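You operate a simulated robot arm through the tools that you are given. There is no shell and no other tool. Be economical: measure what you need, move in short steps, check, and stop when the job is done.

Carry out the task below with a simulated robot arm. There is one attempt and no reset: what you move stays moved.

Task
Lift the purple case lid, grease the seal strip, set the lid back and turn the lid screw tight.
Fine: the black strip on the case's rim; the lid waits beside the case, then sits square on it; the red grease brush goes back in its tub; stripe on mark. Set down upright: red grease brush. A coat counts when it lies all over at full strength: go over it till it gets no stronger.

Only the result counts: the job must be done as asked and must still hold three seconds after the hand-in. Knocking over, shifting, dropping, spilling or breaking anything else fails it. A push-on lid holds only when it is set on centred and level and pressed home; a screw cap is set on level and turned clockwise until tight.

Robot
A 5-joint arm with a two-finger parallel gripper, fixed in place. Base frame: the origin is at the foot of the arm, x ahead of it, y to its left, z up; the work surface is at about z = 0. Units: mm, degrees, N and s.
With the tool pointing down near the work surface it reaches from about 260 to 600 mm from the base axis. Its first joint turns from -66.0 to 66.0 degrees. The tool tilts only in the upright plane through the base axis and itself; it spins freely about its own axis. Payload 1.57 kg.
Tool frame: the origin (TCP) lies between the finger pads and is the grasp point; the fingertips stand 30 mm ahead of it; z points along the fingers, y is the line along which they close. Largest opening 80 mm; finger width 17, thickness 12; the body of the gripper, 40 by 82 mm, starts 80 mm behind the TCP.
Orientation is that of the tool frame in the base frame, as [roll, pitch, yaw] about the fixed x, y, z axes, in that order (R = Rz(yaw) Ry(pitch) Rx(roll)). With the fingers straight down and closing along the base's y, the tool's x points along the base's -x, its y along +y and its z along -z.

Tools
- The arm moves only by the tool nudge_tool. Its argument "deltas" is text: rows parted by semicolons, each of 7 numbers parted by spaces: the shift along the base's x, y, z in units of 100 mm (1.0 is 100 mm), then the turn, a rotation vector about the base's x, y, z in units of 120 degrees (1.0 is 120 degrees), then the opening in per cent of the stroke, from 0 (shut) to 100 (fully open). In form: dx dy dz ax ay az fingers; .... A call has 1 to 10 rows; each row is the pose to reach, as a shift and turn from the pose commanded when the call began. A call with a number of a shift or a turn outside -1 to 1 is refused whole. Each row takes 0.2 s and may step no farther than 50 mm and 8.6 degrees from the row before; otherwise, or with a gripper value out of range, the whole call is refused. Where a pose cannot be reached the arm comes as near as it can. A force on the tool above 40 N (or 10 N above the force at the start of the call, whichever is more), or a blocked arm, ends the call early, and 0.2 s more pass. Each finger travels about 153 mm/s and halts on what it meets, pressing with about 25 N; the grip force reading is that of the motor and also rises with nothing between the fingers. The clock runs only during rows and for 0.2 s after the last one: add rows that repeat a pose to give the fingers time. It gives the time, the measured TCP pose, the force on the tool (base axes), the opening and the grip force at its end, in the units of the frame above (readings bear some noise), with the torque about the TCP (base axes, N m) and any sound that the robot's microphone picked up.
- Cameras (640 x 400 px; columns grow to the right, rows downward): "scene" is fixed at [44.6, 401.2, 528]; the picture's right is [-0.68, -0.74, 0.00], its down [-0.40, 0.37, -0.84] and it looks along [0.62, -0.57, -0.54] (base axes); focal length 214 px, centre (320, 200). "wrist" rides on the gripper at [72, -7, -122] in the tool frame; the picture's right is [0.09, 1.00, 0.00], its down [-0.84, 0.08, -0.54] and it looks along [-0.54, 0.05, 0.84] (tool axes); focal length 238 px, centre (320, 200). There is no depth. A picture from a camera that has moved, and an enlarged one, comes with that camera's place and axes in the base frame and with its lens.
- capture(camera): a new picture of that camera. The clock stands still meanwhile.
- enlarge(camera, box): a new picture of the part [left, top, right, bottom] of that camera's present view, enlarged. The clock stands still meanwhile.
- finish_job(): hands the job in; it is judged then, once.

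Work in short steps. Places have to be worked out from the pictures, the camera data and where the tool is seen: move nearer, look again, correct. Check each grasp and each placing, and mend what went wrong. You have 120 turns and 84 pictures in all, those below and enlarged ones among them. Open the gripper and draw the arm clear of the work before you hand the job in, unless the task says otherwise; then end with one line.

The tools are called after "Request:" as a command line: name --argument value ..., lists and objects as JSON in quotes. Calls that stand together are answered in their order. nudge_tool: Moves the arm, as the interface text tells. Its arguments: {"type":"object","properties":{"deltas":{"type":"string"}},"required":["deltas"]} The other tools are called the same way: capture (camera) takes a picture; enlarge (camera, box) takes an enlarged picture of a part of a camera's view; finish_job () hands the job in.

At the start:

```text
time: 0.0
position: [340.4, 10.5, 457.2]
tcp_rot: [180.0, 0.1, 179.9]
force: [-0.9, -1.1, 0.0]
ft_torque: [0.03, 0.01, 0.01]
gripper_width: 79.9
finger_force: 0.1
```

scene: 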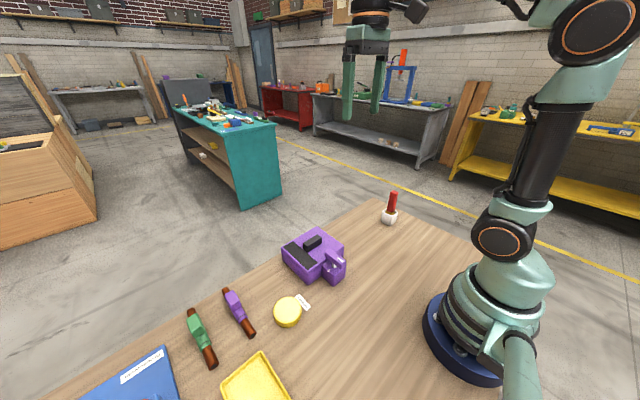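
wrist: 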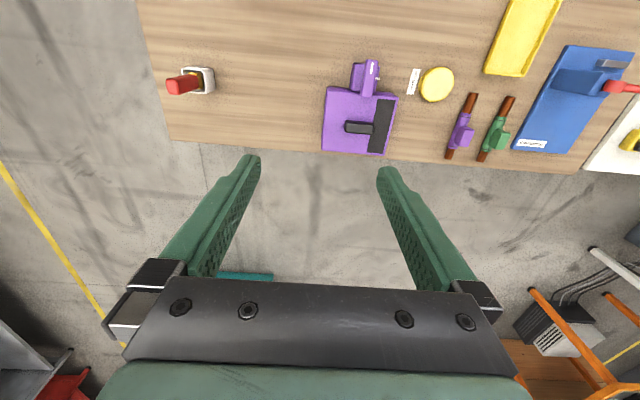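

I'll start by taking enlarged views of the case and the other objects.

Request:
enlarge --camera "scene" --box '[260, 180, 420, 300]'

Request:
enlarge --camera "wrist" --box '[300, 40, 540, 190]'

Request:
enlarge --camera "scene" --box '[80, 270, 320, 400]'

```text
3.33 times, centred on (340, 240) of scene
camera zoom: at [44.6, 401.2, 528.0], right [-0.68, -0.74, 0.0], down [-0.4, 0.37, -0.84], along [0.62, -0.57, -0.54], focal length 715 px, centre (253, 67)
```

zoom: 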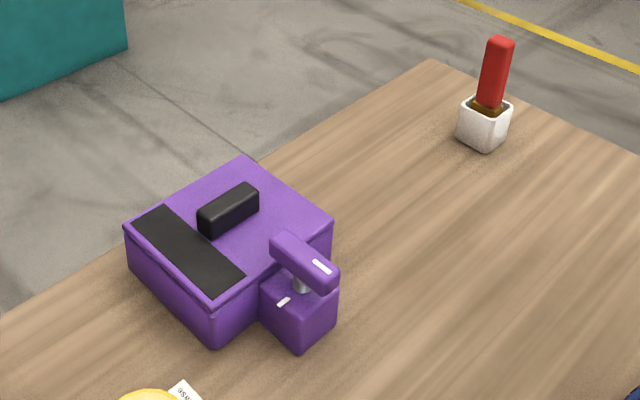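

```text
2.67 times, centred on (420, 115) of wrist
camera zoom: at [269.3, 4.0, 579.4], right [-0.09, 1.0, 0.0], down [0.84, 0.08, 0.54], along [0.54, 0.05, -0.84], focal length 636 px, centre (53, 427)
```

zoom: 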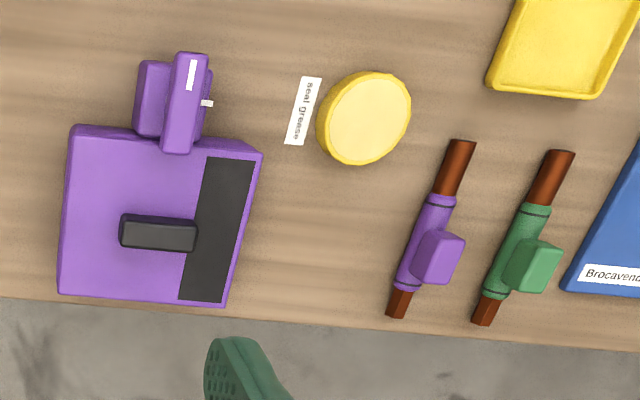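

```text
2.67 times, centred on (200, 335) of scene
camera zoom: at [44.6, 401.2, 528.0], right [-0.68, -0.74, 0.0], down [-0.4, 0.37, -0.84], along [0.62, -0.57, -0.54], focal length 572 px, centre (640, -160)
```

zoom: 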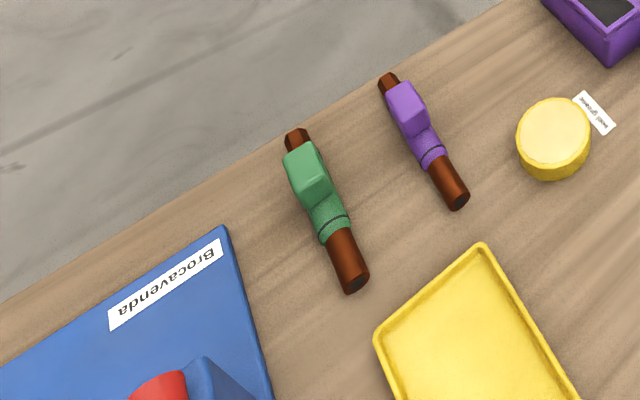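

The lid top sits at z≈60 and spans roughly x 340–464, y 28–172. Its black handle is near (403,99) and the screw block near (313,88). I'll move the wrist camera closer to see the details.

Request:
nudge_tool --deltas "-0.17 0.27 -0.33 0 0 0 100; -0.34 0.54 -0.66 0 0 0 100; -0.5 0.8 -1.0 0 0 0 100"

Request:
capture --camera "wrist"

```text
time: 0.8
position: [290.1, 92.2, 357.8]
tcp_rot: [-179.9, 0.1, -179.9]
force: [-0.1, 0.0, 0.5]
ft_torque: [0.03, 0.03, 0.03]
gripper_width: 80.0
finger_force: 0.1
```

```text
78 pictures are left
camera wrist: at [218.5, 85.1, 481.0], right [-0.09, 1.0, 0.0], down [0.84, 0.08, 0.54], along [0.54, 0.05, -0.84], focal length 238 px, centre (320, 200)
```

wrist: 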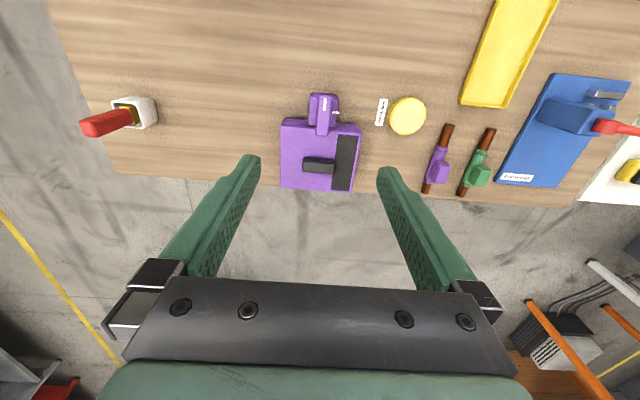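

I'll enlarge this nearer view of the case.

Request:
enlarge --camera "wrist" --box '[260, 80, 440, 200]'

Request:
enlarge --camera "scene" --box '[280, 220, 360, 290]'

Request:
enlarge --camera "scene" --box '[370, 180, 410, 230]'

```text
3.33 times, centred on (350, 140) of wrist
camera zoom: at [218.5, 85.1, 481.0], right [-0.09, 1.0, 0.0], down [0.84, 0.08, 0.54], along [0.54, 0.05, -0.84], focal length 794 px, centre (220, 400)
```

zoom: 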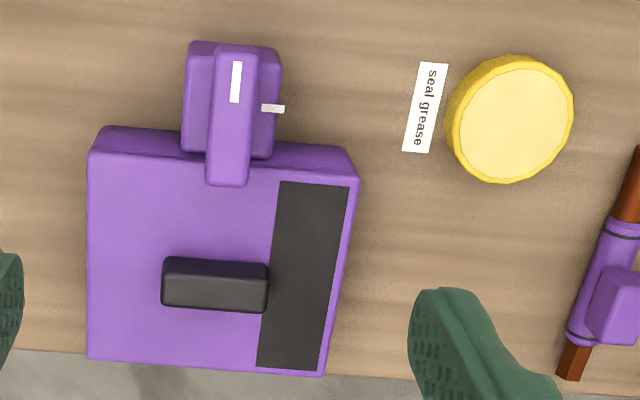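

```text
5.71 times, centred on (320, 255) of scene
camera zoom: at [44.6, 401.2, 528.0], right [-0.68, -0.74, 0.0], down [-0.4, 0.37, -0.84], along [0.62, -0.57, -0.54], focal length 1226 px, centre (320, -114)
```

zoom: 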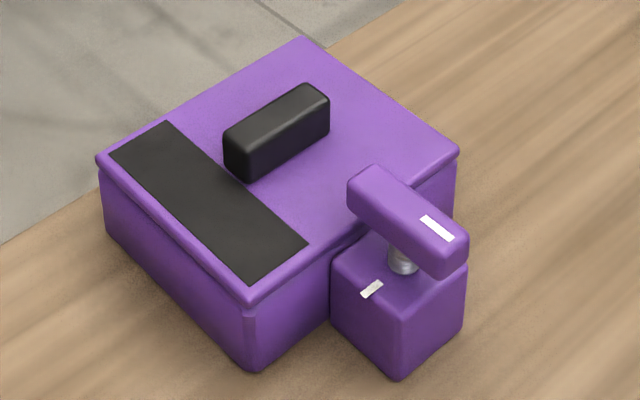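

```text
8.00 times, centred on (390, 205) of scene
camera zoom: at [44.6, 401.2, 528.0], right [-0.68, -0.74, 0.0], down [-0.4, 0.37, -0.84], along [0.62, -0.57, -0.54], focal length 1716 px, centre (-240, 160)
```

zoom: 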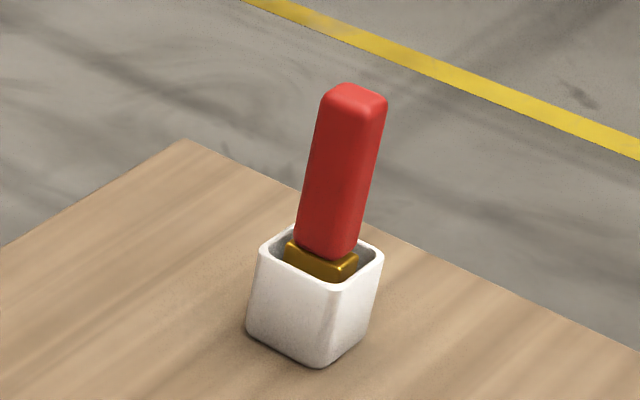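

The lid is held by its black handle, long along y, centre about (402,99), top at z≈85. The screw bar (top z 90) overhangs the lid edge by about 3 mm, so I'll slide the lid slightly in +x as I lift it. Next I'll spin the tool to close along x and come above the handle.

Request:
nudge_tool --deltas "0.1 0.01 -0.1 0 0 0.07 60; 0.2 0.02 -0.2 0 0 0.14 60; 0.3 0.03 -0.3 0 0 0.21 60; 0.4 0.04 -0.4 0 0 0.28 60; 0.5 0.05 -0.5 0 0 0.35 60; 0.6 0.06 -0.6 0 0 0.42 60; 0.7 0.06 -0.7 0 0 0.49 60; 0.8 0.07 -0.8 0 0 0.56 60; 0.9 0.08 -0.9 0 0 0.63 60; 1.0 0.08 -1.0 0 0 0.70 60"

Request:
nudge_tool --deltas "0.12 0 -0.3 0 0 0.05 60; 0.12 0 -0.6 0 0 0.05 60; 0.12 0 -0.6 0 0 0.05 60"

Request:
capture --camera "wrist"

Request:
enlarge --camera "scene" --box '[250, 150, 410, 290]'

```text
time: 3.0
position: [393.0, 99.8, 258.1]
tcp_rot: [-180.0, 0.0, -95.9]
force: [0.7, -0.2, -0.7]
ft_torque: [0.04, -0.01, 0.03]
gripper_width: 47.8
finger_force: 0.0
```

```text
time: 3.8
position: [402.2, 99.8, 196.3]
tcp_rot: [180.0, 0.0, -89.9]
force: [0.4, 0.4, -1.0]
ft_torque: [0.02, 0.01, -0.01]
gripper_width: 47.8
finger_force: 0.2
```

```text
74 pictures are left
camera wrist: at [409.4, 27.3, 318.9], right [-1.0, -0.09, 0.0], down [-0.08, 0.84, 0.54], along [-0.05, 0.54, -0.84], focal length 238 px, centre (320, 200)
```

wrist: 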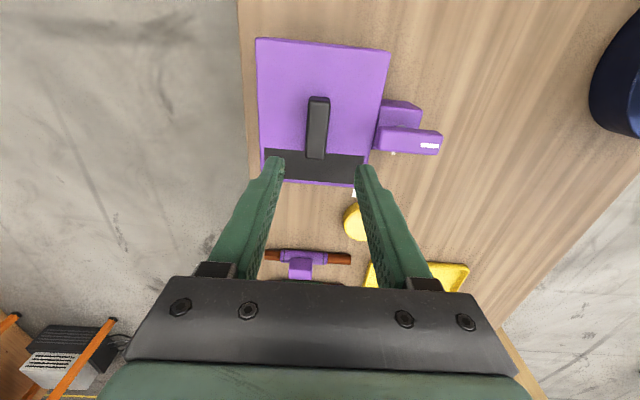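

```text
2.86 times, centred on (330, 220) of scene
camera zoom: at [44.6, 401.2, 528.0], right [-0.68, -0.74, 0.0], down [-0.4, 0.37, -0.84], along [0.62, -0.57, -0.54], focal length 613 px, centre (291, 143)
```

zoom: 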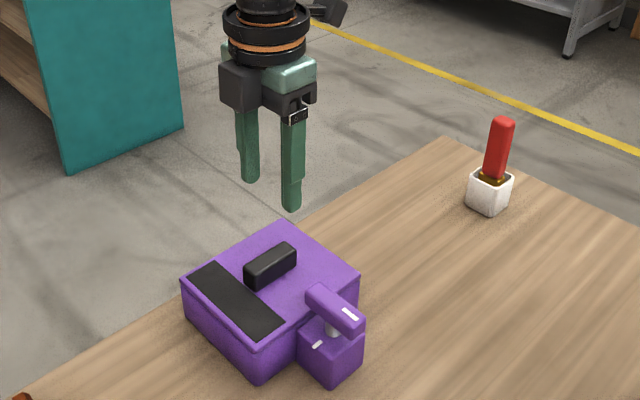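

The handle centre reads about (404,97), in line with the fingers. I'll lower around it and check.

Request:
nudge_tool --deltas "0.02 -0.01 -0.4 0 0 0 60; 0.02 -0.01 -0.75 0 0 0 60; 0.02 -0.01 -1.0 0 0 0 60; 0.02 -0.01 -1.0 0 0 0 60"

Request:
enlarge --camera "scene" --box '[270, 180, 370, 290]'

Request:
capture --camera "wrist"

```text
time: 4.8
position: [406.0, 98.5, 95.5]
tcp_rot: [-180.0, -0.1, -90.1]
force: [-0.3, 0.2, 0.5]
ft_torque: [0.02, 0.03, -0.05]
gripper_width: 48.0
finger_force: 0.0
```

```text
3.64 times, centred on (320, 235) of scene
camera zoom: at [44.6, 401.2, 528.0], right [-0.68, -0.74, 0.0], down [-0.4, 0.37, -0.84], along [0.62, -0.57, -0.54], focal length 780 px, centre (320, 73)
```

zoom: 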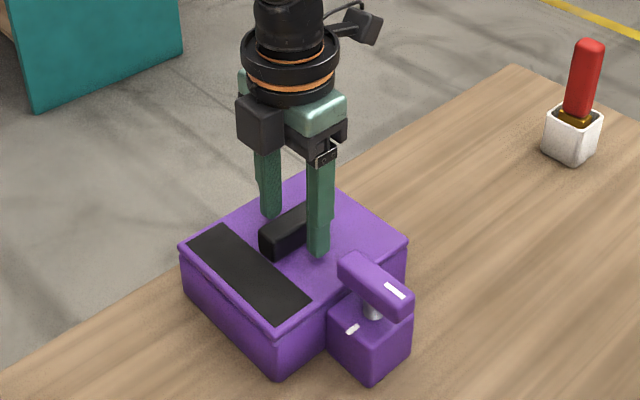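

```text
71 pictures are left
camera wrist: at [412.7, 25.8, 217.9], right [-1.0, -0.09, 0.0], down [-0.08, 0.84, 0.54], along [-0.05, 0.54, -0.84], focal length 238 px, centre (320, 200)
```

wrist: 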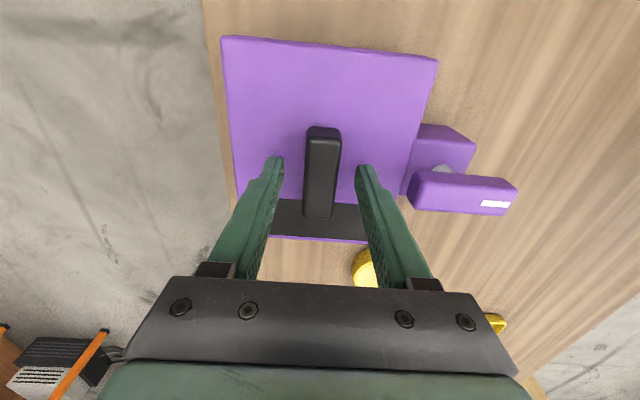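

The handle lies between the fingers. I'll close on it, then start a small lift with a slight +x shift.

Request:
nudge_tool --deltas "0 0 0 0 0 0 30; 0 0 0 0 0 0 10; 0 0 0 0 0 0 0; 0 0 0 0 0 0 0"

Request:
nudge_tool --deltas "0 0 0.02 0 0 0 0; 0 0 0.04 0 0 0 0; 0 0 0.06 0 0 0 0; 0 0 0.06 0 0 0 0"

Request:
enlarge --camera "scene" --box '[270, 180, 370, 290]'

```text
time: 5.8
position: [405.8, 97.8, 96.5]
tcp_rot: [180.0, 0.0, -90.0]
force: [-0.7, 0.3, 0.1]
ft_torque: [0.02, 0.03, 0.01]
gripper_width: 21.3
finger_force: 25.1
```

```text
time: 6.8
position: [404.3, 96.8, 103.3]
tcp_rot: [-180.0, 0.0, -90.1]
force: [0.4, 1.5, -1.8]
ft_torque: [-0.03, 0.01, 0.01]
gripper_width: 21.4
finger_force: 25.0
```

```text
3.64 times, centred on (320, 235) of scene
camera zoom: at [44.6, 401.2, 527.9], right [-0.68, -0.74, 0.0], down [-0.4, 0.37, -0.84], along [0.62, -0.57, -0.54], focal length 780 px, centre (320, 73)
```

zoom: 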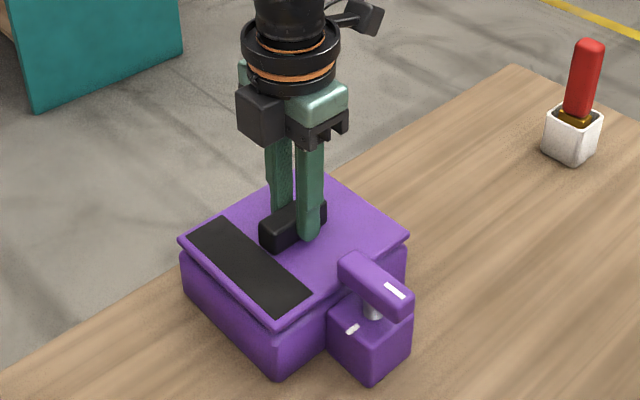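

The lid lifts freely, and the dark band rides on it, so the seal strip must be underneath. I'll slide it 10 mm in +x to clear the bar, then raise it.

Request:
nudge_tool --deltas "0.06 0 0 0 0 0 0; 0.12 0 0.0 0 0 0 0; 0.12 0 0.25 0 0 0 0; 0.12 0 0.6 0 0 0 0; 0.12 0 0.9 0 0 0 0; 0.12 0 0.9 0 0 0 0"

Request:
capture --camera "scene"

```text
time: 8.2
position: [416.4, 95.1, 192.4]
tcp_rot: [-180.0, 0.0, -90.0]
force: [0.1, -1.3, -1.7]
ft_torque: [-0.03, -0.04, 0.01]
gripper_width: 21.5
finger_force: 24.9
```

```text
69 pictures are left
```

scene: 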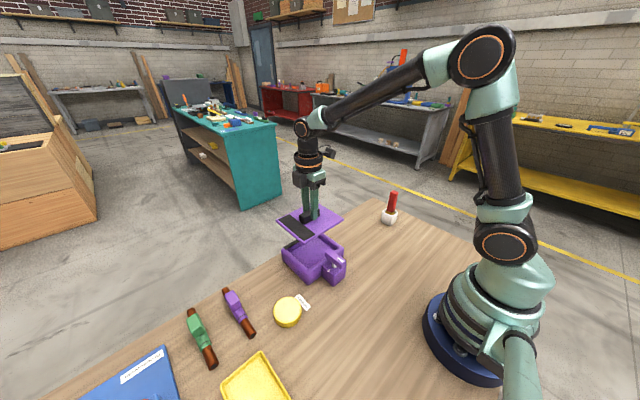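

The lid is up. I'll carry it to the free table area at about (395,-90).

Request:
nudge_tool --deltas "-0.04 -0.25 0 0 0 0 0; -0.08 -0.5 0 0 0 0 0; -0.12 -0.75 0 0 0 0 0; -0.16 -1.0 0 0 0 0 0"

Request:
nudge_tool --deltas "0 -0.25 0 0 0 0 0; 0 -0.5 0 0 0 0 0; 0 -0.75 -0.2 0 0 0 0; 0 -0.88 -0.4 0 0 0 0; 0 -0.88 -0.8 0 0 0 0; 0 -0.88 -1.0 0 0 0 0; 0 -0.88 -1.0 0 0 0 0"

Request:
enlarge --camera "scene" --box '[270, 130, 430, 290]'

Request:
capture --camera "wrist"

```text
time: 9.2
position: [399.4, -1.5, 193.0]
tcp_rot: [179.9, 0.0, -90.0]
force: [-0.4, 0.2, -2.4]
ft_torque: [-0.01, 0.01, 0.02]
gripper_width: 21.2
finger_force: 24.9
```

```text
time: 10.8
position: [399.1, -90.2, 91.7]
tcp_rot: [-180.0, 0.0, -90.0]
force: [-1.3, 0.0, -2.0]
ft_torque: [0.01, -0.02, -0.01]
gripper_width: 21.5
finger_force: 25.0
```

```text
2.50 times, centred on (350, 210) of scene
camera zoom: at [44.6, 401.2, 528.0], right [-0.68, -0.74, 0.0], down [-0.4, 0.37, -0.84], along [0.62, -0.57, -0.54], focal length 536 px, centre (245, 175)
```

zoom: 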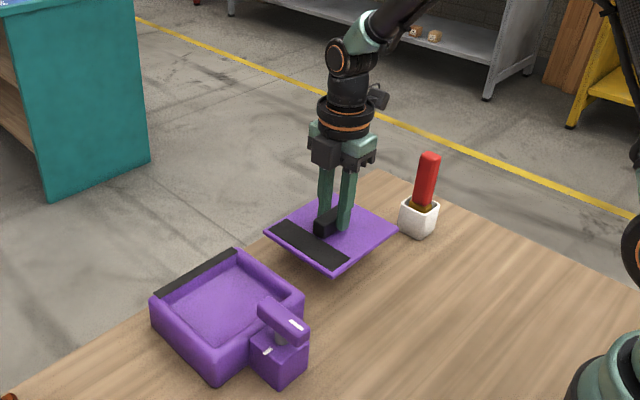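

```text
67 pictures are left
camera wrist: at [406.6, -163.3, 215.1], right [-1.0, -0.09, 0.0], down [-0.08, 0.84, 0.54], along [-0.05, 0.54, -0.84], focal length 238 px, centre (320, 200)
```

wrist: 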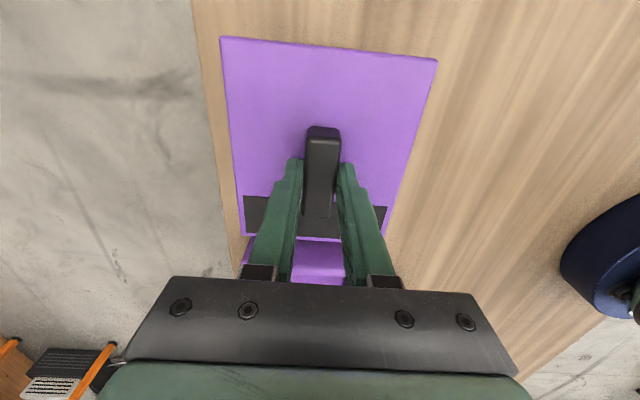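

The case is open and the black strip runs along the rim's far (+x) side. I'll lower the lid gently to the table.

Request:
nudge_tool --deltas "-0.05 0 -0.15 0 0 0 0; -0.05 0 -0.3 0 0 0 0; -0.05 0 -0.36 0 0 0 0; -0.05 0 -0.40 0 0 0 0; -0.05 0 -0.40 0 0 0 0"

```text
time: 12.0
position: [395.4, -89.7, 51.7]
tcp_rot: [180.0, 0.0, -90.0]
force: [0.3, 0.3, -1.4]
ft_torque: [0.0, -0.01, 0.01]
gripper_width: 21.3
finger_force: 25.1
```

Nothing has touched yet at z≈53, so I'll go down in 1–2 mm steps.

Request:
nudge_tool --deltas "0 0 -0.02 0 0 0 0; 0 0 -0.04 0 0 0 0; 0 0 -0.06 0 0 0 0; 0 0 -0.06 0 0 0 0"

Request:
enlarge --camera "scene" --box '[320, 180, 430, 260]'

```text
time: 13.0
position: [395.4, -90.0, 46.8]
tcp_rot: [180.0, 0.0, -90.0]
force: [0.4, 0.6, -1.0]
ft_torque: [0.02, -0.01, -0.02]
gripper_width: 21.4
finger_force: 25.2
```

```text
5.00 times, centred on (375, 220) of scene
camera zoom: at [44.6, 401.2, 528.0], right [-0.68, -0.74, 0.0], down [-0.4, 0.37, -0.84], along [0.62, -0.57, -0.54], focal length 1072 px, centre (45, 100)
```

zoom: 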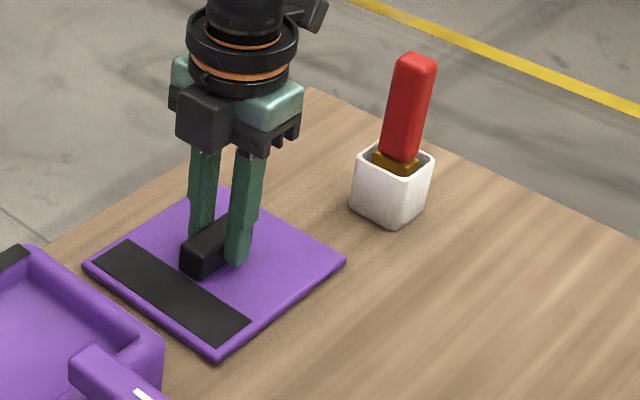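

The force is still about the lid's weight and it seems just above the table. I'll continue down in finer steps.

Request:
nudge_tool --deltas "0 0 -0.01 0 0 0 0; 0 0 -0.02 0 0 0 0; 0 0 -0.02 0 0 0 0"

Request:
nudge_tool --deltas "0 0 -0.01 0 0 0 0; 0 0 -0.02 0 0 0 0; 0 0 -0.02 0 0 0 0"

```text
time: 13.8
position: [395.7, -89.9, 46.4]
tcp_rot: [180.0, 0.0, -90.0]
force: [-3.0, -0.8, 6.8]
ft_torque: [0.0, 0.08, 0.01]
gripper_width: 21.1
finger_force: 25.1
```

```text
time: 14.6
position: [396.7, -90.2, 43.7]
tcp_rot: [-179.9, 0.0, -89.9]
force: [-5.9, 4.7, 23.7]
ft_torque: [0.08, 0.19, -0.01]
gripper_width: 21.5
finger_force: 25.1
```

The lid is on the table, with contact at about TCP z 45.5. I'll relax upward 2 mm, release and rise.

Request:
nudge_tool --deltas "0 0 0.02 0 0 0 0; 0 0 0.02 0 0 0 0; 0 0 0.02 0 0 0 40; 0 0 0.02 0 0 0 60; 0 0 0.3 0 0 0 60; 0 0 0.7 0 0 0 60; 0 0 1.0 0 0 0 60"

Request:
capture --camera "wrist"

Request:
enlarge --camera "scene" --box '[260, 160, 420, 310]'

```text
time: 16.2
position: [393.5, -91.4, 145.0]
tcp_rot: [-180.0, 0.1, -90.0]
force: [0.1, 0.0, -0.5]
ft_torque: [0.02, -0.03, 0.0]
gripper_width: 48.0
finger_force: 0.0
```

```text
65 pictures are left
camera wrist: at [401.7, -162.7, 265.8], right [-1.0, -0.09, 0.0], down [-0.08, 0.84, 0.54], along [-0.05, 0.54, -0.84], focal length 238 px, centre (320, 200)
```

wrist: 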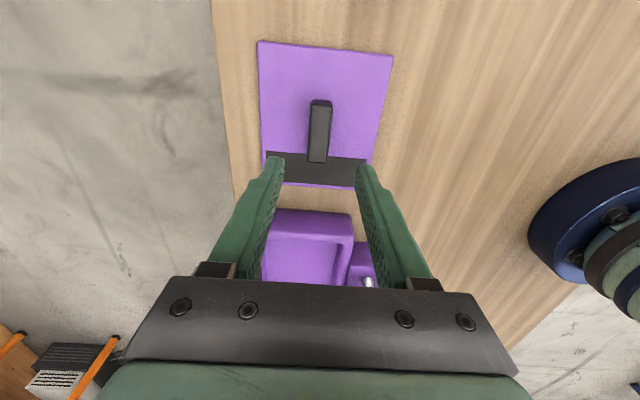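

```text
2.67 times, centred on (340, 235) of scene
camera zoom: at [44.6, 401.2, 528.0], right [-0.68, -0.74, 0.0], down [-0.4, 0.37, -0.84], along [0.62, -0.57, -0.54], focal length 572 px, centre (267, 107)
```

zoom: 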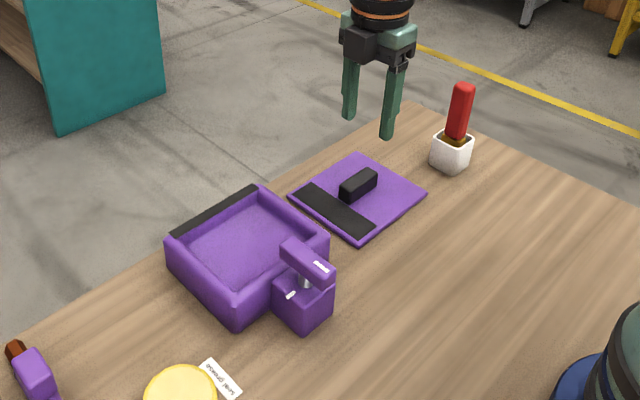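

The lid is lying flat. Next I'll look at the brush and its tub from nearby.

Request:
nudge_tool --deltas "-0.1 -0.1 0.4 0 0 0 60; -0.2 -0.3 0.8 0 0 0 60; -0.3 -0.6 1.0 0 0 0 60; -0.4 -1.0 1.0 0 0 0 60"

Request:
nudge_tool --deltas "0 -0.35 0 0 0 0 60; -0.04 -0.7 0 0 0 0 60; -0.04 -0.7 0 0 0 0 60"

Request:
enlarge --camera "wrist" --box '[240, 30, 400, 180]'

Request:
enlarge --camera "scene" --box '[270, 290, 320, 335]'

```text
time: 17.2
position: [356.2, -189.8, 242.0]
tcp_rot: [179.8, 0.0, -90.0]
force: [0.6, 0.7, -0.4]
ft_torque: [0.01, 0.0, 0.01]
gripper_width: 48.2
finger_force: 0.0
```

```text
time: 18.0
position: [350.3, -257.8, 241.6]
tcp_rot: [-180.0, 0.0, -90.0]
force: [-0.2, -0.6, -0.2]
ft_torque: [-0.02, -0.01, 0.0]
gripper_width: 47.9
finger_force: 0.0
```

```text
2.67 times, centred on (320, 105) of wrist
camera zoom: at [358.9, -331.2, 364.6], right [-1.0, -0.09, 0.0], down [-0.08, 0.84, 0.54], along [-0.05, 0.54, -0.84], focal length 636 px, centre (320, 453)
```

zoom: 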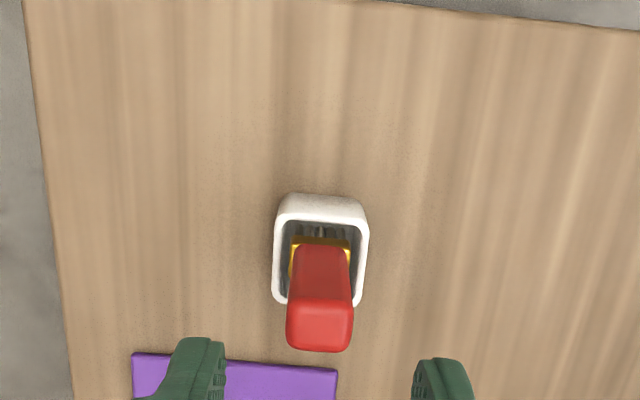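

```text
8.89 times, centred on (295, 312) of scene
camera zoom: at [44.6, 401.2, 528.0], right [-0.68, -0.74, 0.0], down [-0.4, 0.37, -0.84], along [0.62, -0.57, -0.54], focal length 1906 px, centre (542, -800)
```

zoom: 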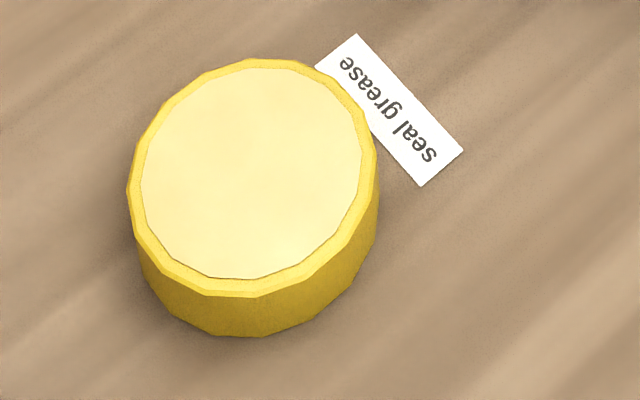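

The yellow tin is an open grease pot, centred near (313,257). The brush handle is about 22 mm square, stands upright at about (350,-242) and tops out at z≈139. I'll spin back so the fingers close along y, the stroke direction, and come in above the brush.

Request:
nudge_tool --deltas "0 0.02 0 0 0 -0.07 60; 0 0.04 0 0 0 -0.14 60; 0 0.06 0 0 0 -0.21 60; 0 0.08 0 0 0 -0.28 60; 0 0.1 0 0 0 -0.35 60; 0 0.12 0 0 0 -0.42 60; 0 0.14 0 0 0 -0.49 60; 0 0.16 0 0 0 -0.56 60; 0 0.18 0 0 0 -0.63 60; 0 0.18 0 0 0 -0.70 60"

Request:
nudge_tool --deltas "0 0 -0.2 0 0 -0.05 60; 0 0 -0.45 0 0 -0.05 60; 0 0 -0.45 0 0 -0.05 60"

Request:
capture --camera "wrist"

Request:
enlarge --camera "scene" --box '[350, 120, 430, 240]'

```text
time: 20.2
position: [351.7, -242.5, 242.3]
tcp_rot: [-180.0, 0.0, -174.1]
force: [-0.2, 0.1, 0.2]
ft_torque: [0.0, -0.02, 0.02]
gripper_width: 48.1
finger_force: 0.1
```

```text
time: 21.0
position: [352.5, -241.8, 198.0]
tcp_rot: [-179.9, 0.0, 180.0]
force: [0.7, 0.4, 0.0]
ft_torque: [0.0, 0.0, 0.01]
gripper_width: 48.1
finger_force: 0.0
```

```text
61 pictures are left
camera wrist: at [281.1, -249.2, 319.2], right [-0.09, 1.0, 0.0], down [0.84, 0.08, 0.54], along [0.54, 0.05, -0.84], focal length 238 px, centre (320, 200)
```

wrist: 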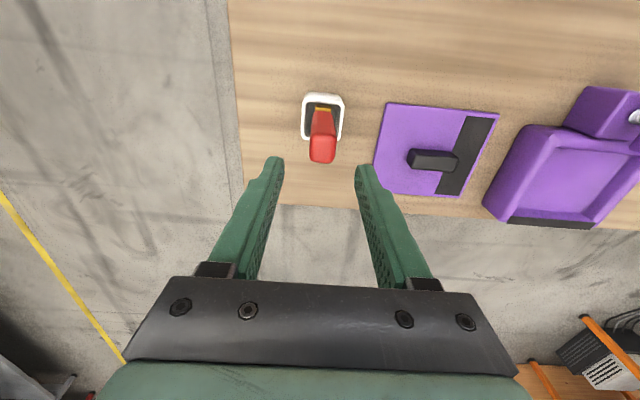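

```text
3.33 times, centred on (390, 180) of scene
camera zoom: at [44.6, 401.2, 528.0], right [-0.68, -0.74, 0.0], down [-0.4, 0.37, -0.84], along [0.62, -0.57, -0.54], focal length 715 px, centre (87, 267)
```

zoom: 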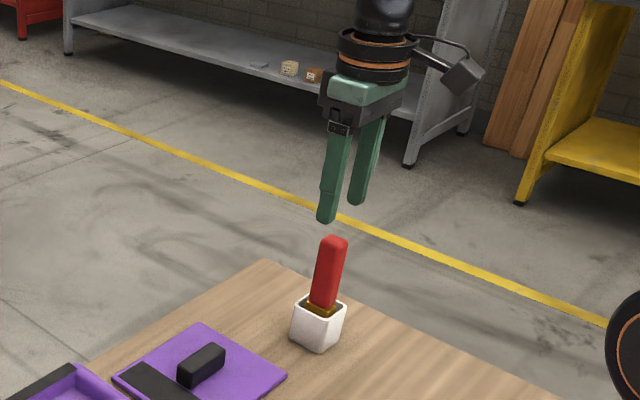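

The brush top is confirmed at (350,-241.5). I'll lower to TCP z≈106 and grip.

Request:
nudge_tool --deltas "-0.01 0 -0.35 0 0 0 60; -0.01 0 -0.7 0 0 0 60; -0.01 0 -0.92 0 0 0 60; -0.01 0 -0.92 0 0 0 60; -0.01 0 -0.92 0 0 0 30; -0.01 0 -0.92 0 0 0 10; -0.01 0 -0.92 0 0 0 0; -0.01 0 -0.92 0 0 0 0"

Request:
enlarge --camera "scene" --box '[350, 140, 430, 240]'

```text
time: 22.8
position: [350.8, -242.0, 103.8]
tcp_rot: [-179.9, 0.0, 180.0]
force: [-0.7, -0.3, -1.3]
ft_torque: [0.0, -0.02, -0.01]
gripper_width: 21.4
finger_force: 24.9
```

```text
4.00 times, centred on (390, 190) of scene
camera zoom: at [44.6, 401.2, 528.0], right [-0.68, -0.74, 0.0], down [-0.4, 0.37, -0.84], along [0.62, -0.57, -0.54], focal length 858 px, centre (40, 240)
```

zoom: 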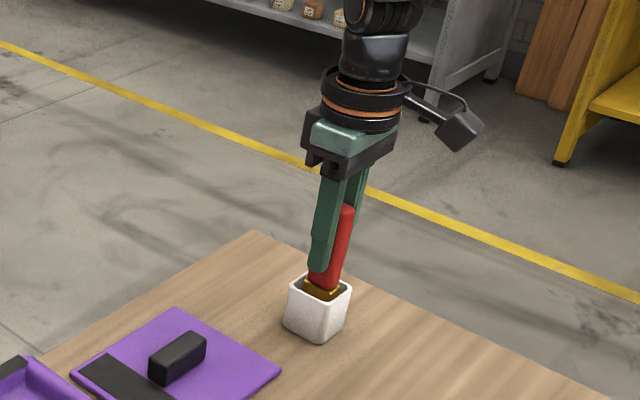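

The brush is gripped at 21.4 mm. I'll lift it straight out of the tub.

Request:
nudge_tool --deltas "0 0 0.1 0 0 0 0; 0 0 0.4 0 0 0 0; 0 0 0.8 0 0 0 0; 0 0 1.0 0 0 0 0; 0 0 1.0 0 0 0 0"

Request:
enlarge --camera "scene" --box '[340, 100, 440, 240]'

```text
time: 24.0
position: [350.9, -240.8, 205.8]
tcp_rot: [180.0, 0.0, -180.0]
force: [0.1, 0.2, 0.1]
ft_torque: [0.0, 0.01, -0.01]
gripper_width: 21.4
finger_force: 25.3
```

```text
2.86 times, centred on (390, 170) of scene
camera zoom: at [44.6, 401.2, 528.0], right [-0.68, -0.74, 0.0], down [-0.4, 0.37, -0.84], along [0.62, -0.57, -0.54], focal length 613 px, centre (120, 286)
```

zoom: 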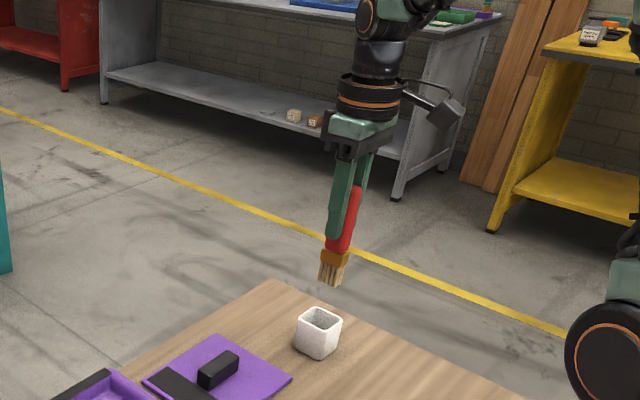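

The bristle tips are about 100 mm below the TCP. I'll raise a little and carry the brush across to the grease tin at (313,257).

Request:
nudge_tool --deltas "-0.03 0.4 0.2 0 0 0 0; -0.07 0.7 0.3 0 0 0 0; -0.07 1.0 0.3 0 0 0 0"

Request:
nudge_tool --deltas "-0.03 0.33 0 0 0 0 0; -0.05 0.67 0 0 0 0 0; -0.07 1.0 0 0 0 0 0"

Request:
nudge_tool --deltas "-0.03 0.33 0 0 0 0 0; -0.05 0.67 0 0 0 0 0; -0.07 1.0 0 0 0 0 0"

Request:
nudge_tool --deltas "-0.03 0.33 0 0 0 0 0; -0.05 0.67 0 0 0 0 0; -0.07 1.0 0 0 0 0 0"

Request:
nudge_tool --deltas "-0.03 0.33 -0.1 0 0 0 0; -0.06 0.67 -0.25 0 0 0 0; -0.09 1.0 -0.4 0 0 0 0; -0.09 1.0 -0.5 0 0 0 0; -0.09 1.0 -0.5 0 0 0 0"

Request:
capture --camera "wrist"

Request:
enlarge --camera "scene" --box '[230, 220, 350, 340]'

```text
time: 24.8
position: [341.9, -140.4, 235.4]
tcp_rot: [180.0, 0.0, -180.0]
force: [0.4, 0.3, 0.3]
ft_torque: [0.0, -0.01, 0.01]
gripper_width: 21.1
finger_force: 25.1
```

```text
time: 25.6
position: [336.6, -41.8, 234.9]
tcp_rot: [180.0, 0.0, 179.9]
force: [0.1, -1.0, -0.8]
ft_torque: [0.04, -0.02, 0.02]
gripper_width: 21.3
finger_force: 25.1
```

```text
time: 26.4
position: [329.3, 58.6, 236.6]
tcp_rot: [180.0, 0.0, 180.0]
force: [0.2, 1.1, -0.6]
ft_torque: [0.0, -0.01, 0.01]
gripper_width: 21.4
finger_force: 24.9
```

```text
time: 27.2
position: [323.0, 159.9, 236.4]
tcp_rot: [180.0, 0.0, 180.0]
force: [-1.0, 0.1, -0.8]
ft_torque: [0.01, 0.01, -0.02]
gripper_width: 21.3
finger_force: 25.0
```

```text
time: 28.4
position: [314.3, 258.5, 186.2]
tcp_rot: [180.0, 0.0, 180.0]
force: [-1.5, -0.1, -0.5]
ft_torque: [-0.01, -0.03, -0.01]
gripper_width: 21.5
finger_force: 24.9
```

```text
57 pictures are left
camera wrist: at [243.5, 252.1, 308.4], right [-0.09, 1.0, 0.0], down [0.84, 0.08, 0.54], along [0.54, 0.05, -0.84], focal length 238 px, centre (320, 200)
```

wrist: 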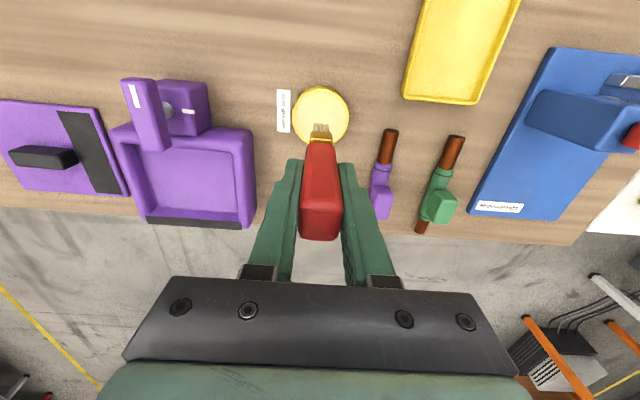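

```text
3.33 times, centred on (290, 280) of scene
camera zoom: at [44.6, 401.2, 527.9], right [-0.68, -0.74, 0.0], down [-0.4, 0.37, -0.84], along [0.62, -0.57, -0.54], focal length 715 px, centre (420, -67)
```

zoom: 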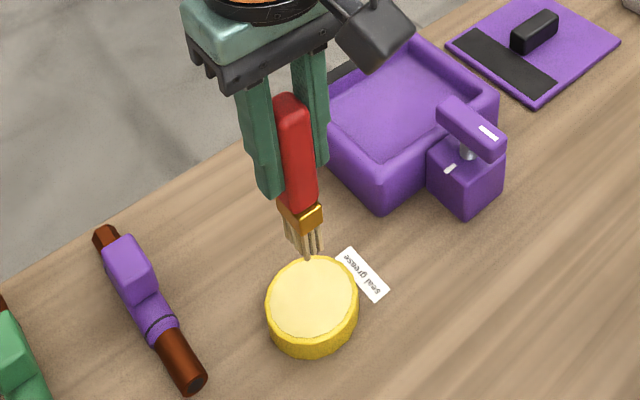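

The tin centre reads (311,258) and the bristles hang right over it. I'll lower towards the grease.

Request:
nudge_tool --deltas "-0.02 0 -0.25 0 0 0 0; -0.02 0 -0.5 0 0 0 0; -0.02 0 -0.56 0 0 0 0; -0.02 0 -0.60 0 0 0 0; -0.02 0 -0.60 0 0 0 0"

Request:
enlarge --camera "scene" --box '[250, 250, 330, 340]'

```text
time: 29.6
position: [312.4, 259.0, 126.4]
tcp_rot: [-179.9, 0.1, 179.9]
force: [0.4, -0.2, -0.7]
ft_torque: [0.01, 0.03, 0.03]
gripper_width: 21.5
finger_force: 25.3
```

```text
4.44 times, centred on (290, 295) of scene
camera zoom: at [44.6, 401.2, 527.9], right [-0.68, -0.74, 0.0], down [-0.4, 0.37, -0.84], along [0.62, -0.57, -0.54], focal length 953 px, centre (453, -222)
```

zoom: 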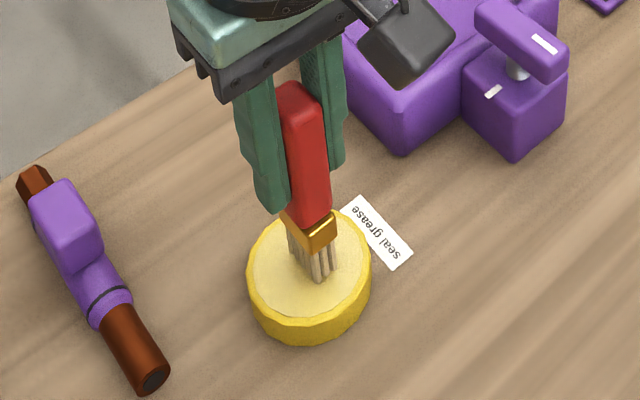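

The tips are at the grease surface with no force yet. I'll press in a few mm more and sweep slightly.

Request:
nudge_tool --deltas "0 0 -0.03 0 0 0 0; 0 0 -0.06 0 0 0 0; 0.06 0 -0.06 0 0 0 0; 0 0.06 -0.06 0 0 0 0; -0.06 0 -0.06 0 0 0 0; 0 -0.06 -0.06 0 0 0 0; 0 0 -0.06 0 0 0 0"

Request:
enlarge --camera "scene" --box '[250, 250, 330, 340]'

```text
time: 31.2
position: [310.6, 256.4, 119.2]
tcp_rot: [-179.8, -0.2, 179.9]
force: [0.9, -4.3, 15.1]
ft_torque: [-0.48, -0.2, -0.05]
gripper_width: 21.4
finger_force: 25.0
```

```text
4.44 times, centred on (290, 295) of scene
camera zoom: at [44.5, 401.2, 528.0], right [-0.68, -0.74, 0.0], down [-0.4, 0.37, -0.84], along [0.62, -0.57, -0.54], focal length 953 px, centre (453, -222)
```

zoom: 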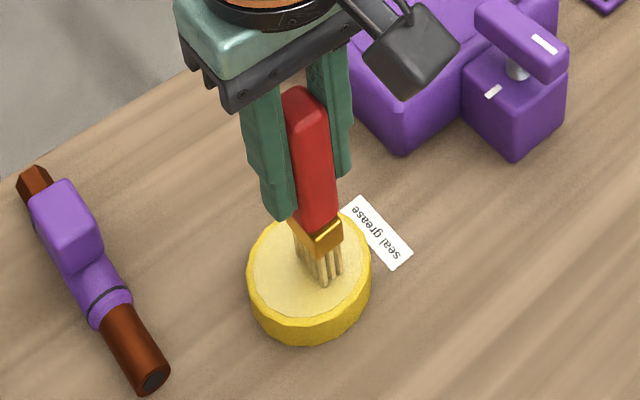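

There was firm contact at 15 N and the tin hasn't shifted. I'll raise the brush and inspect the bristles.

Request:
nudge_tool --deltas "0 0 0.1 0 0 0 0; 0 0 0.4 0 0 0 0; 0 0 0.7 0 0 0 0; 0 0 0.7 0 0 0 0"

Request:
enlarge --camera "scene" --box '[250, 240, 330, 330]'

```text
time: 32.2
position: [309.5, 256.6, 190.5]
tcp_rot: [179.9, -0.1, 180.0]
force: [-0.5, 0.6, 0.2]
ft_torque: [-0.01, -0.03, 0.0]
gripper_width: 21.2
finger_force: 24.6
```

```text
4.44 times, centred on (290, 285) of scene
camera zoom: at [44.6, 401.2, 527.9], right [-0.68, -0.74, 0.0], down [-0.4, 0.37, -0.84], along [0.62, -0.57, -0.54], focal length 953 px, centre (453, -178)
```

zoom: 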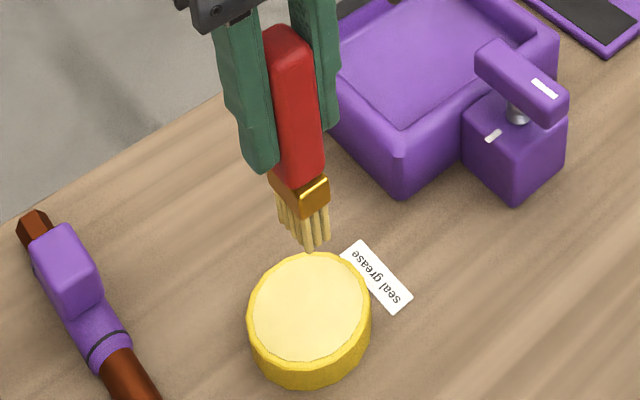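

The bristles now look yellowish and coated. I'll take an exact view of the strip before stroking.

Request:
enlarge --camera "scene" --box '[280, 215, 360, 285]'

Request:
enlarge --camera "wrist" --box '[90, 60, 280, 240]'

```text
5.71 times, centred on (320, 250) of scene
camera zoom: at [44.6, 401.2, 527.9], right [-0.68, -0.74, 0.0], down [-0.4, 0.37, -0.84], along [0.62, -0.57, -0.54], focal length 1226 px, centre (320, -86)
```

zoom: 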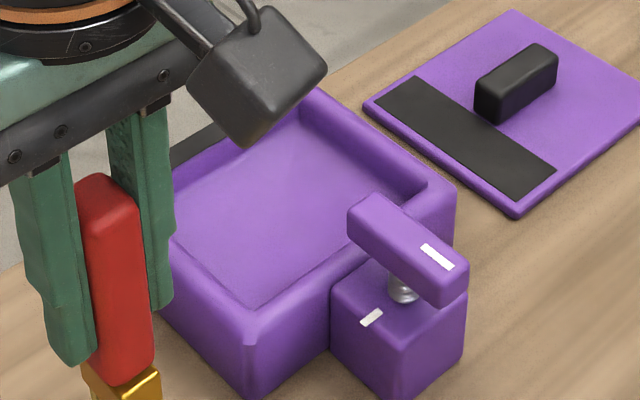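

```text
2.22 times, centred on (185, 150) of wrist
camera zoom: at [239.7, 250.7, 313.3], right [-0.09, 1.0, 0.0], down [0.84, 0.08, 0.54], along [0.54, 0.05, -0.84], focal length 530 px, centre (620, 311)
```

zoom: 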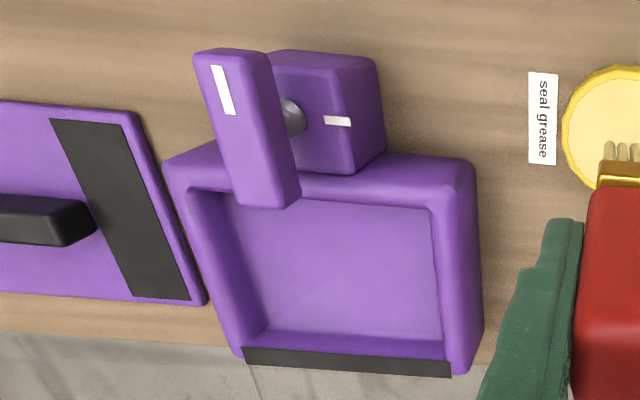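

The strip spans roughly x 452–467, y 36–164 at z≈52, so its centre line is x≈459.5. I'll carry the brush over the strip's +y end.

Request:
nudge_tool --deltas "0.35 -0.2 0 0 0 0 0; 0.7 -0.4 0 0 0 0 0; 1.0 -0.6 0 0 0 0 0"

Request:
nudge_tool --deltas "0.25 -0.17 0 0 0 0 0; 0.48 -0.33 -0.1 0 0 0 0; 0.48 -0.33 -0.22 0 0 0 0; 0.48 -0.33 -0.3 0 0 0 0; 0.48 -0.33 -0.3 0 0 0 0"

Request:
enlarge --camera "scene" --box '[250, 185, 360, 285]'

Request:
capture --camera "wrist"

```text
time: 33.0
position: [411.6, 197.6, 189.6]
tcp_rot: [179.9, 0.0, 180.0]
force: [-0.2, -0.5, -1.0]
ft_torque: [-0.01, 0.03, 0.01]
gripper_width: 21.5
finger_force: 24.9
```

```text
time: 34.2
position: [460.0, 165.1, 160.3]
tcp_rot: [-180.0, 0.0, -180.0]
force: [0.3, -0.4, -0.1]
ft_torque: [0.02, 0.0, 0.0]
gripper_width: 21.4
finger_force: 25.2
```

```text
4.00 times, centred on (305, 235) of scene
camera zoom: at [44.6, 401.2, 528.0], right [-0.68, -0.74, 0.0], down [-0.4, 0.37, -0.84], along [0.62, -0.57, -0.54], focal length 858 px, centre (380, 60)
```

zoom: 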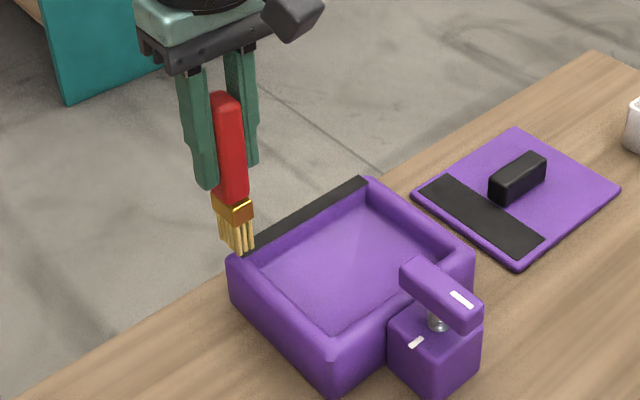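

```text
49 pictures are left
camera wrist: at [388.3, 157.8, 282.7], right [-0.09, 1.0, 0.0], down [0.84, 0.08, 0.54], along [0.54, 0.05, -0.84], focal length 238 px, centre (320, 200)
```

wrist: 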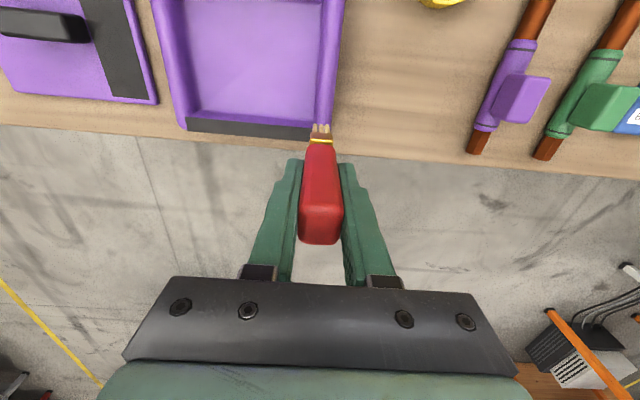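

The brush is aligned over the strip's end. I'll lower slowly to find contact at y≈158.

Request:
nudge_tool --deltas "0 -0.06 -0.04 0 0 0 0; 0 -0.06 -0.07 0 0 0 0; 0 -0.06 -0.09 0 0 0 0; 0 -0.06 -0.09 0 0 0 0"

Request:
enlarge --camera "scene" --box '[270, 215, 330, 270]'

```text
time: 35.2
position: [459.5, 158.5, 150.5]
tcp_rot: [179.9, 0.0, -180.0]
force: [-0.2, -1.4, -0.3]
ft_torque: [0.02, 0.02, -0.02]
gripper_width: 21.3
finger_force: 24.9
```

```text
7.27 times, centred on (300, 242) of scene
camera zoom: at [44.6, 401.2, 528.0], right [-0.68, -0.74, 0.0], down [-0.4, 0.37, -0.84], along [0.62, -0.57, -0.54], focal length 1560 px, centre (466, -109)
```

zoom: 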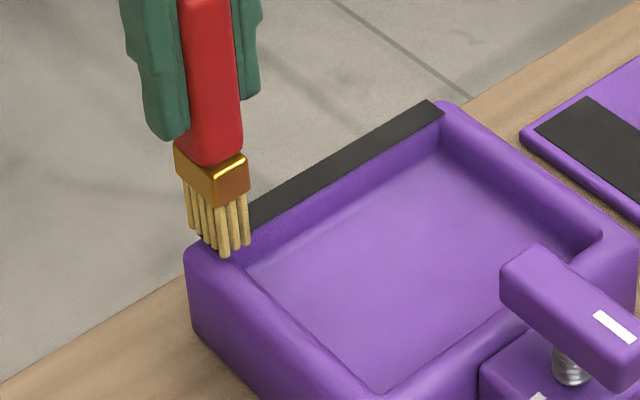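

There's no contact yet, so I'll lower 1–2 mm at a time.

Request:
nudge_tool --deltas "0 0 -0.01 0 0 0 0; 0 0 -0.02 0 0 0 0; 0 0 -0.02 0 0 0 0"

Request:
nudge_tool --deltas "0 0 -0.01 0 0 0 0; 0 0 -0.02 0 0 0 0; 0 0 -0.02 0 0 0 0"

```text
time: 36.0
position: [459.0, 158.8, 149.7]
tcp_rot: [-180.0, 0.0, 180.0]
force: [1.0, -0.4, -0.2]
ft_torque: [-0.01, 0.01, 0.01]
gripper_width: 21.2
finger_force: 24.8
```

```text
time: 36.8
position: [459.1, 158.8, 146.6]
tcp_rot: [-179.9, 0.0, 180.0]
force: [-1.1, -0.7, 2.9]
ft_torque: [0.01, 0.04, 0.03]
gripper_width: 21.3
finger_force: 24.9
```

Light contact at 3 N. I'll press 1 mm more and stroke towards -y.

Request:
nudge_tool --deltas "0 0.02 -0.01 0 0 0 0; 0 -0.1 -0.01 0 0 0 0; 0 -0.2 -0.01 0 0 0 0; 0 -0.3 -0.01 0 0 0 0; 0 -0.4 -0.01 0 0 0 0; 0 -0.5 -0.01 0 0 0 0; 0 -0.6 -0.01 0 0 0 0"

Request:
enlarge --camera "scene" --box '[270, 205, 350, 275]'

```text
time: 38.4
position: [461.7, 98.5, 145.4]
tcp_rot: [180.0, 0.1, 180.0]
force: [-1.1, 5.8, 19.0]
ft_torque: [0.6, -0.02, 0.03]
gripper_width: 21.2
finger_force: 24.9
```

```text
5.71 times, centred on (310, 240) of scene
camera zoom: at [44.5, 401.2, 528.0], right [-0.68, -0.74, 0.0], down [-0.4, 0.37, -0.84], along [0.62, -0.57, -0.54], focal length 1226 px, centre (377, -29)
```

zoom: 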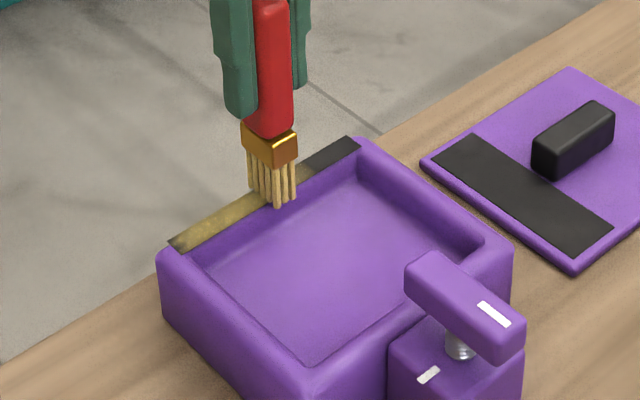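

The coat is going on, and the y-end needs slightly more reach. I'll ease the pressure a touch and go on to the -y end.

Request:
nudge_tool --deltas "0 -0.1 0.007 0 0 0 0; 0 -0.2 0.007 0 0 0 0; 0 -0.3 0.007 0 0 0 0; 0 -0.4 0.007 0 0 0 0; 0 -0.5 0.007 0 0 0 0; 0 -0.6 0.007 0 0 0 0; 0 -0.63 0.007 0 0 0 0"

Request:
enlarge --camera "scene" --box '[270, 205, 350, 275]'

```text
time: 40.0
position: [459.9, 34.4, 146.0]
tcp_rot: [-179.9, 0.0, 179.9]
force: [-1.9, 1.8, 11.9]
ft_torque: [0.23, 0.05, 0.01]
gripper_width: 21.2
finger_force: 25.4
```

```text
5.71 times, centred on (310, 240) of scene
camera zoom: at [44.5, 401.2, 528.0], right [-0.68, -0.74, 0.0], down [-0.4, 0.37, -0.84], along [0.62, -0.57, -0.54], focal length 1226 px, centre (377, -29)
```

zoom: 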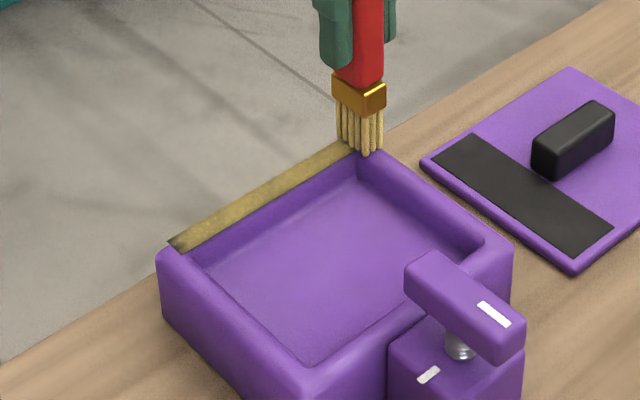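

One pass is laid. I'll stroke back and go slightly past the +y end.

Request:
nudge_tool --deltas "0 0.12 0 0 0 0 0; 0 0.24 0 0 0 0 0; 0 0.36 0 0 0 0 0; 0 0.48 0 0 0 0 0; 0 0.6 0 0 0 0 0; 0 0.7 0 0 0 0 0; 0 0.8 0 0 0 0 0; 0 0.9 0 0 0 0 0"

Request:
nudge_tool --deltas "0 0.1 0 0 0 0 0; 0 0.2 0 0 0 0 0; 0 0.3 0 0 0 0 0; 0 0.4 0 0 0 0 0; 0 0.42 0 0 0 0 0; 0 0.42 0.1 0 0 0 0; 0 0.42 0.5 0 0 0 0"

Request:
enlarge --camera "scene" --box '[270, 205, 350, 275]'

```text
time: 41.8
position: [459.3, 127.0, 147.6]
tcp_rot: [-180.0, -0.1, -179.9]
force: [1.4, -0.1, 0.4]
ft_torque: [0.0, 0.0, -0.01]
gripper_width: 21.4
finger_force: 25.1
```

```text
time: 43.4
position: [461.0, 166.3, 194.7]
tcp_rot: [179.9, 0.0, -180.0]
force: [-0.7, -0.9, -0.2]
ft_torque: [-0.01, -0.03, 0.0]
gripper_width: 21.4
finger_force: 25.5
```

```text
5.71 times, centred on (310, 240) of scene
camera zoom: at [44.6, 401.2, 528.0], right [-0.68, -0.74, 0.0], down [-0.4, 0.37, -0.84], along [0.62, -0.57, -0.54], focal length 1226 px, centre (377, -29)
```

zoom: 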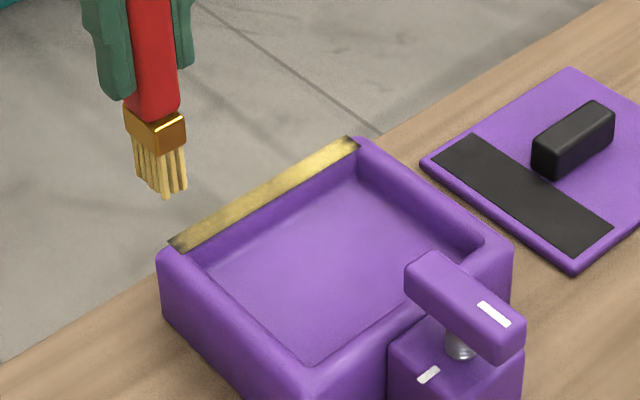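

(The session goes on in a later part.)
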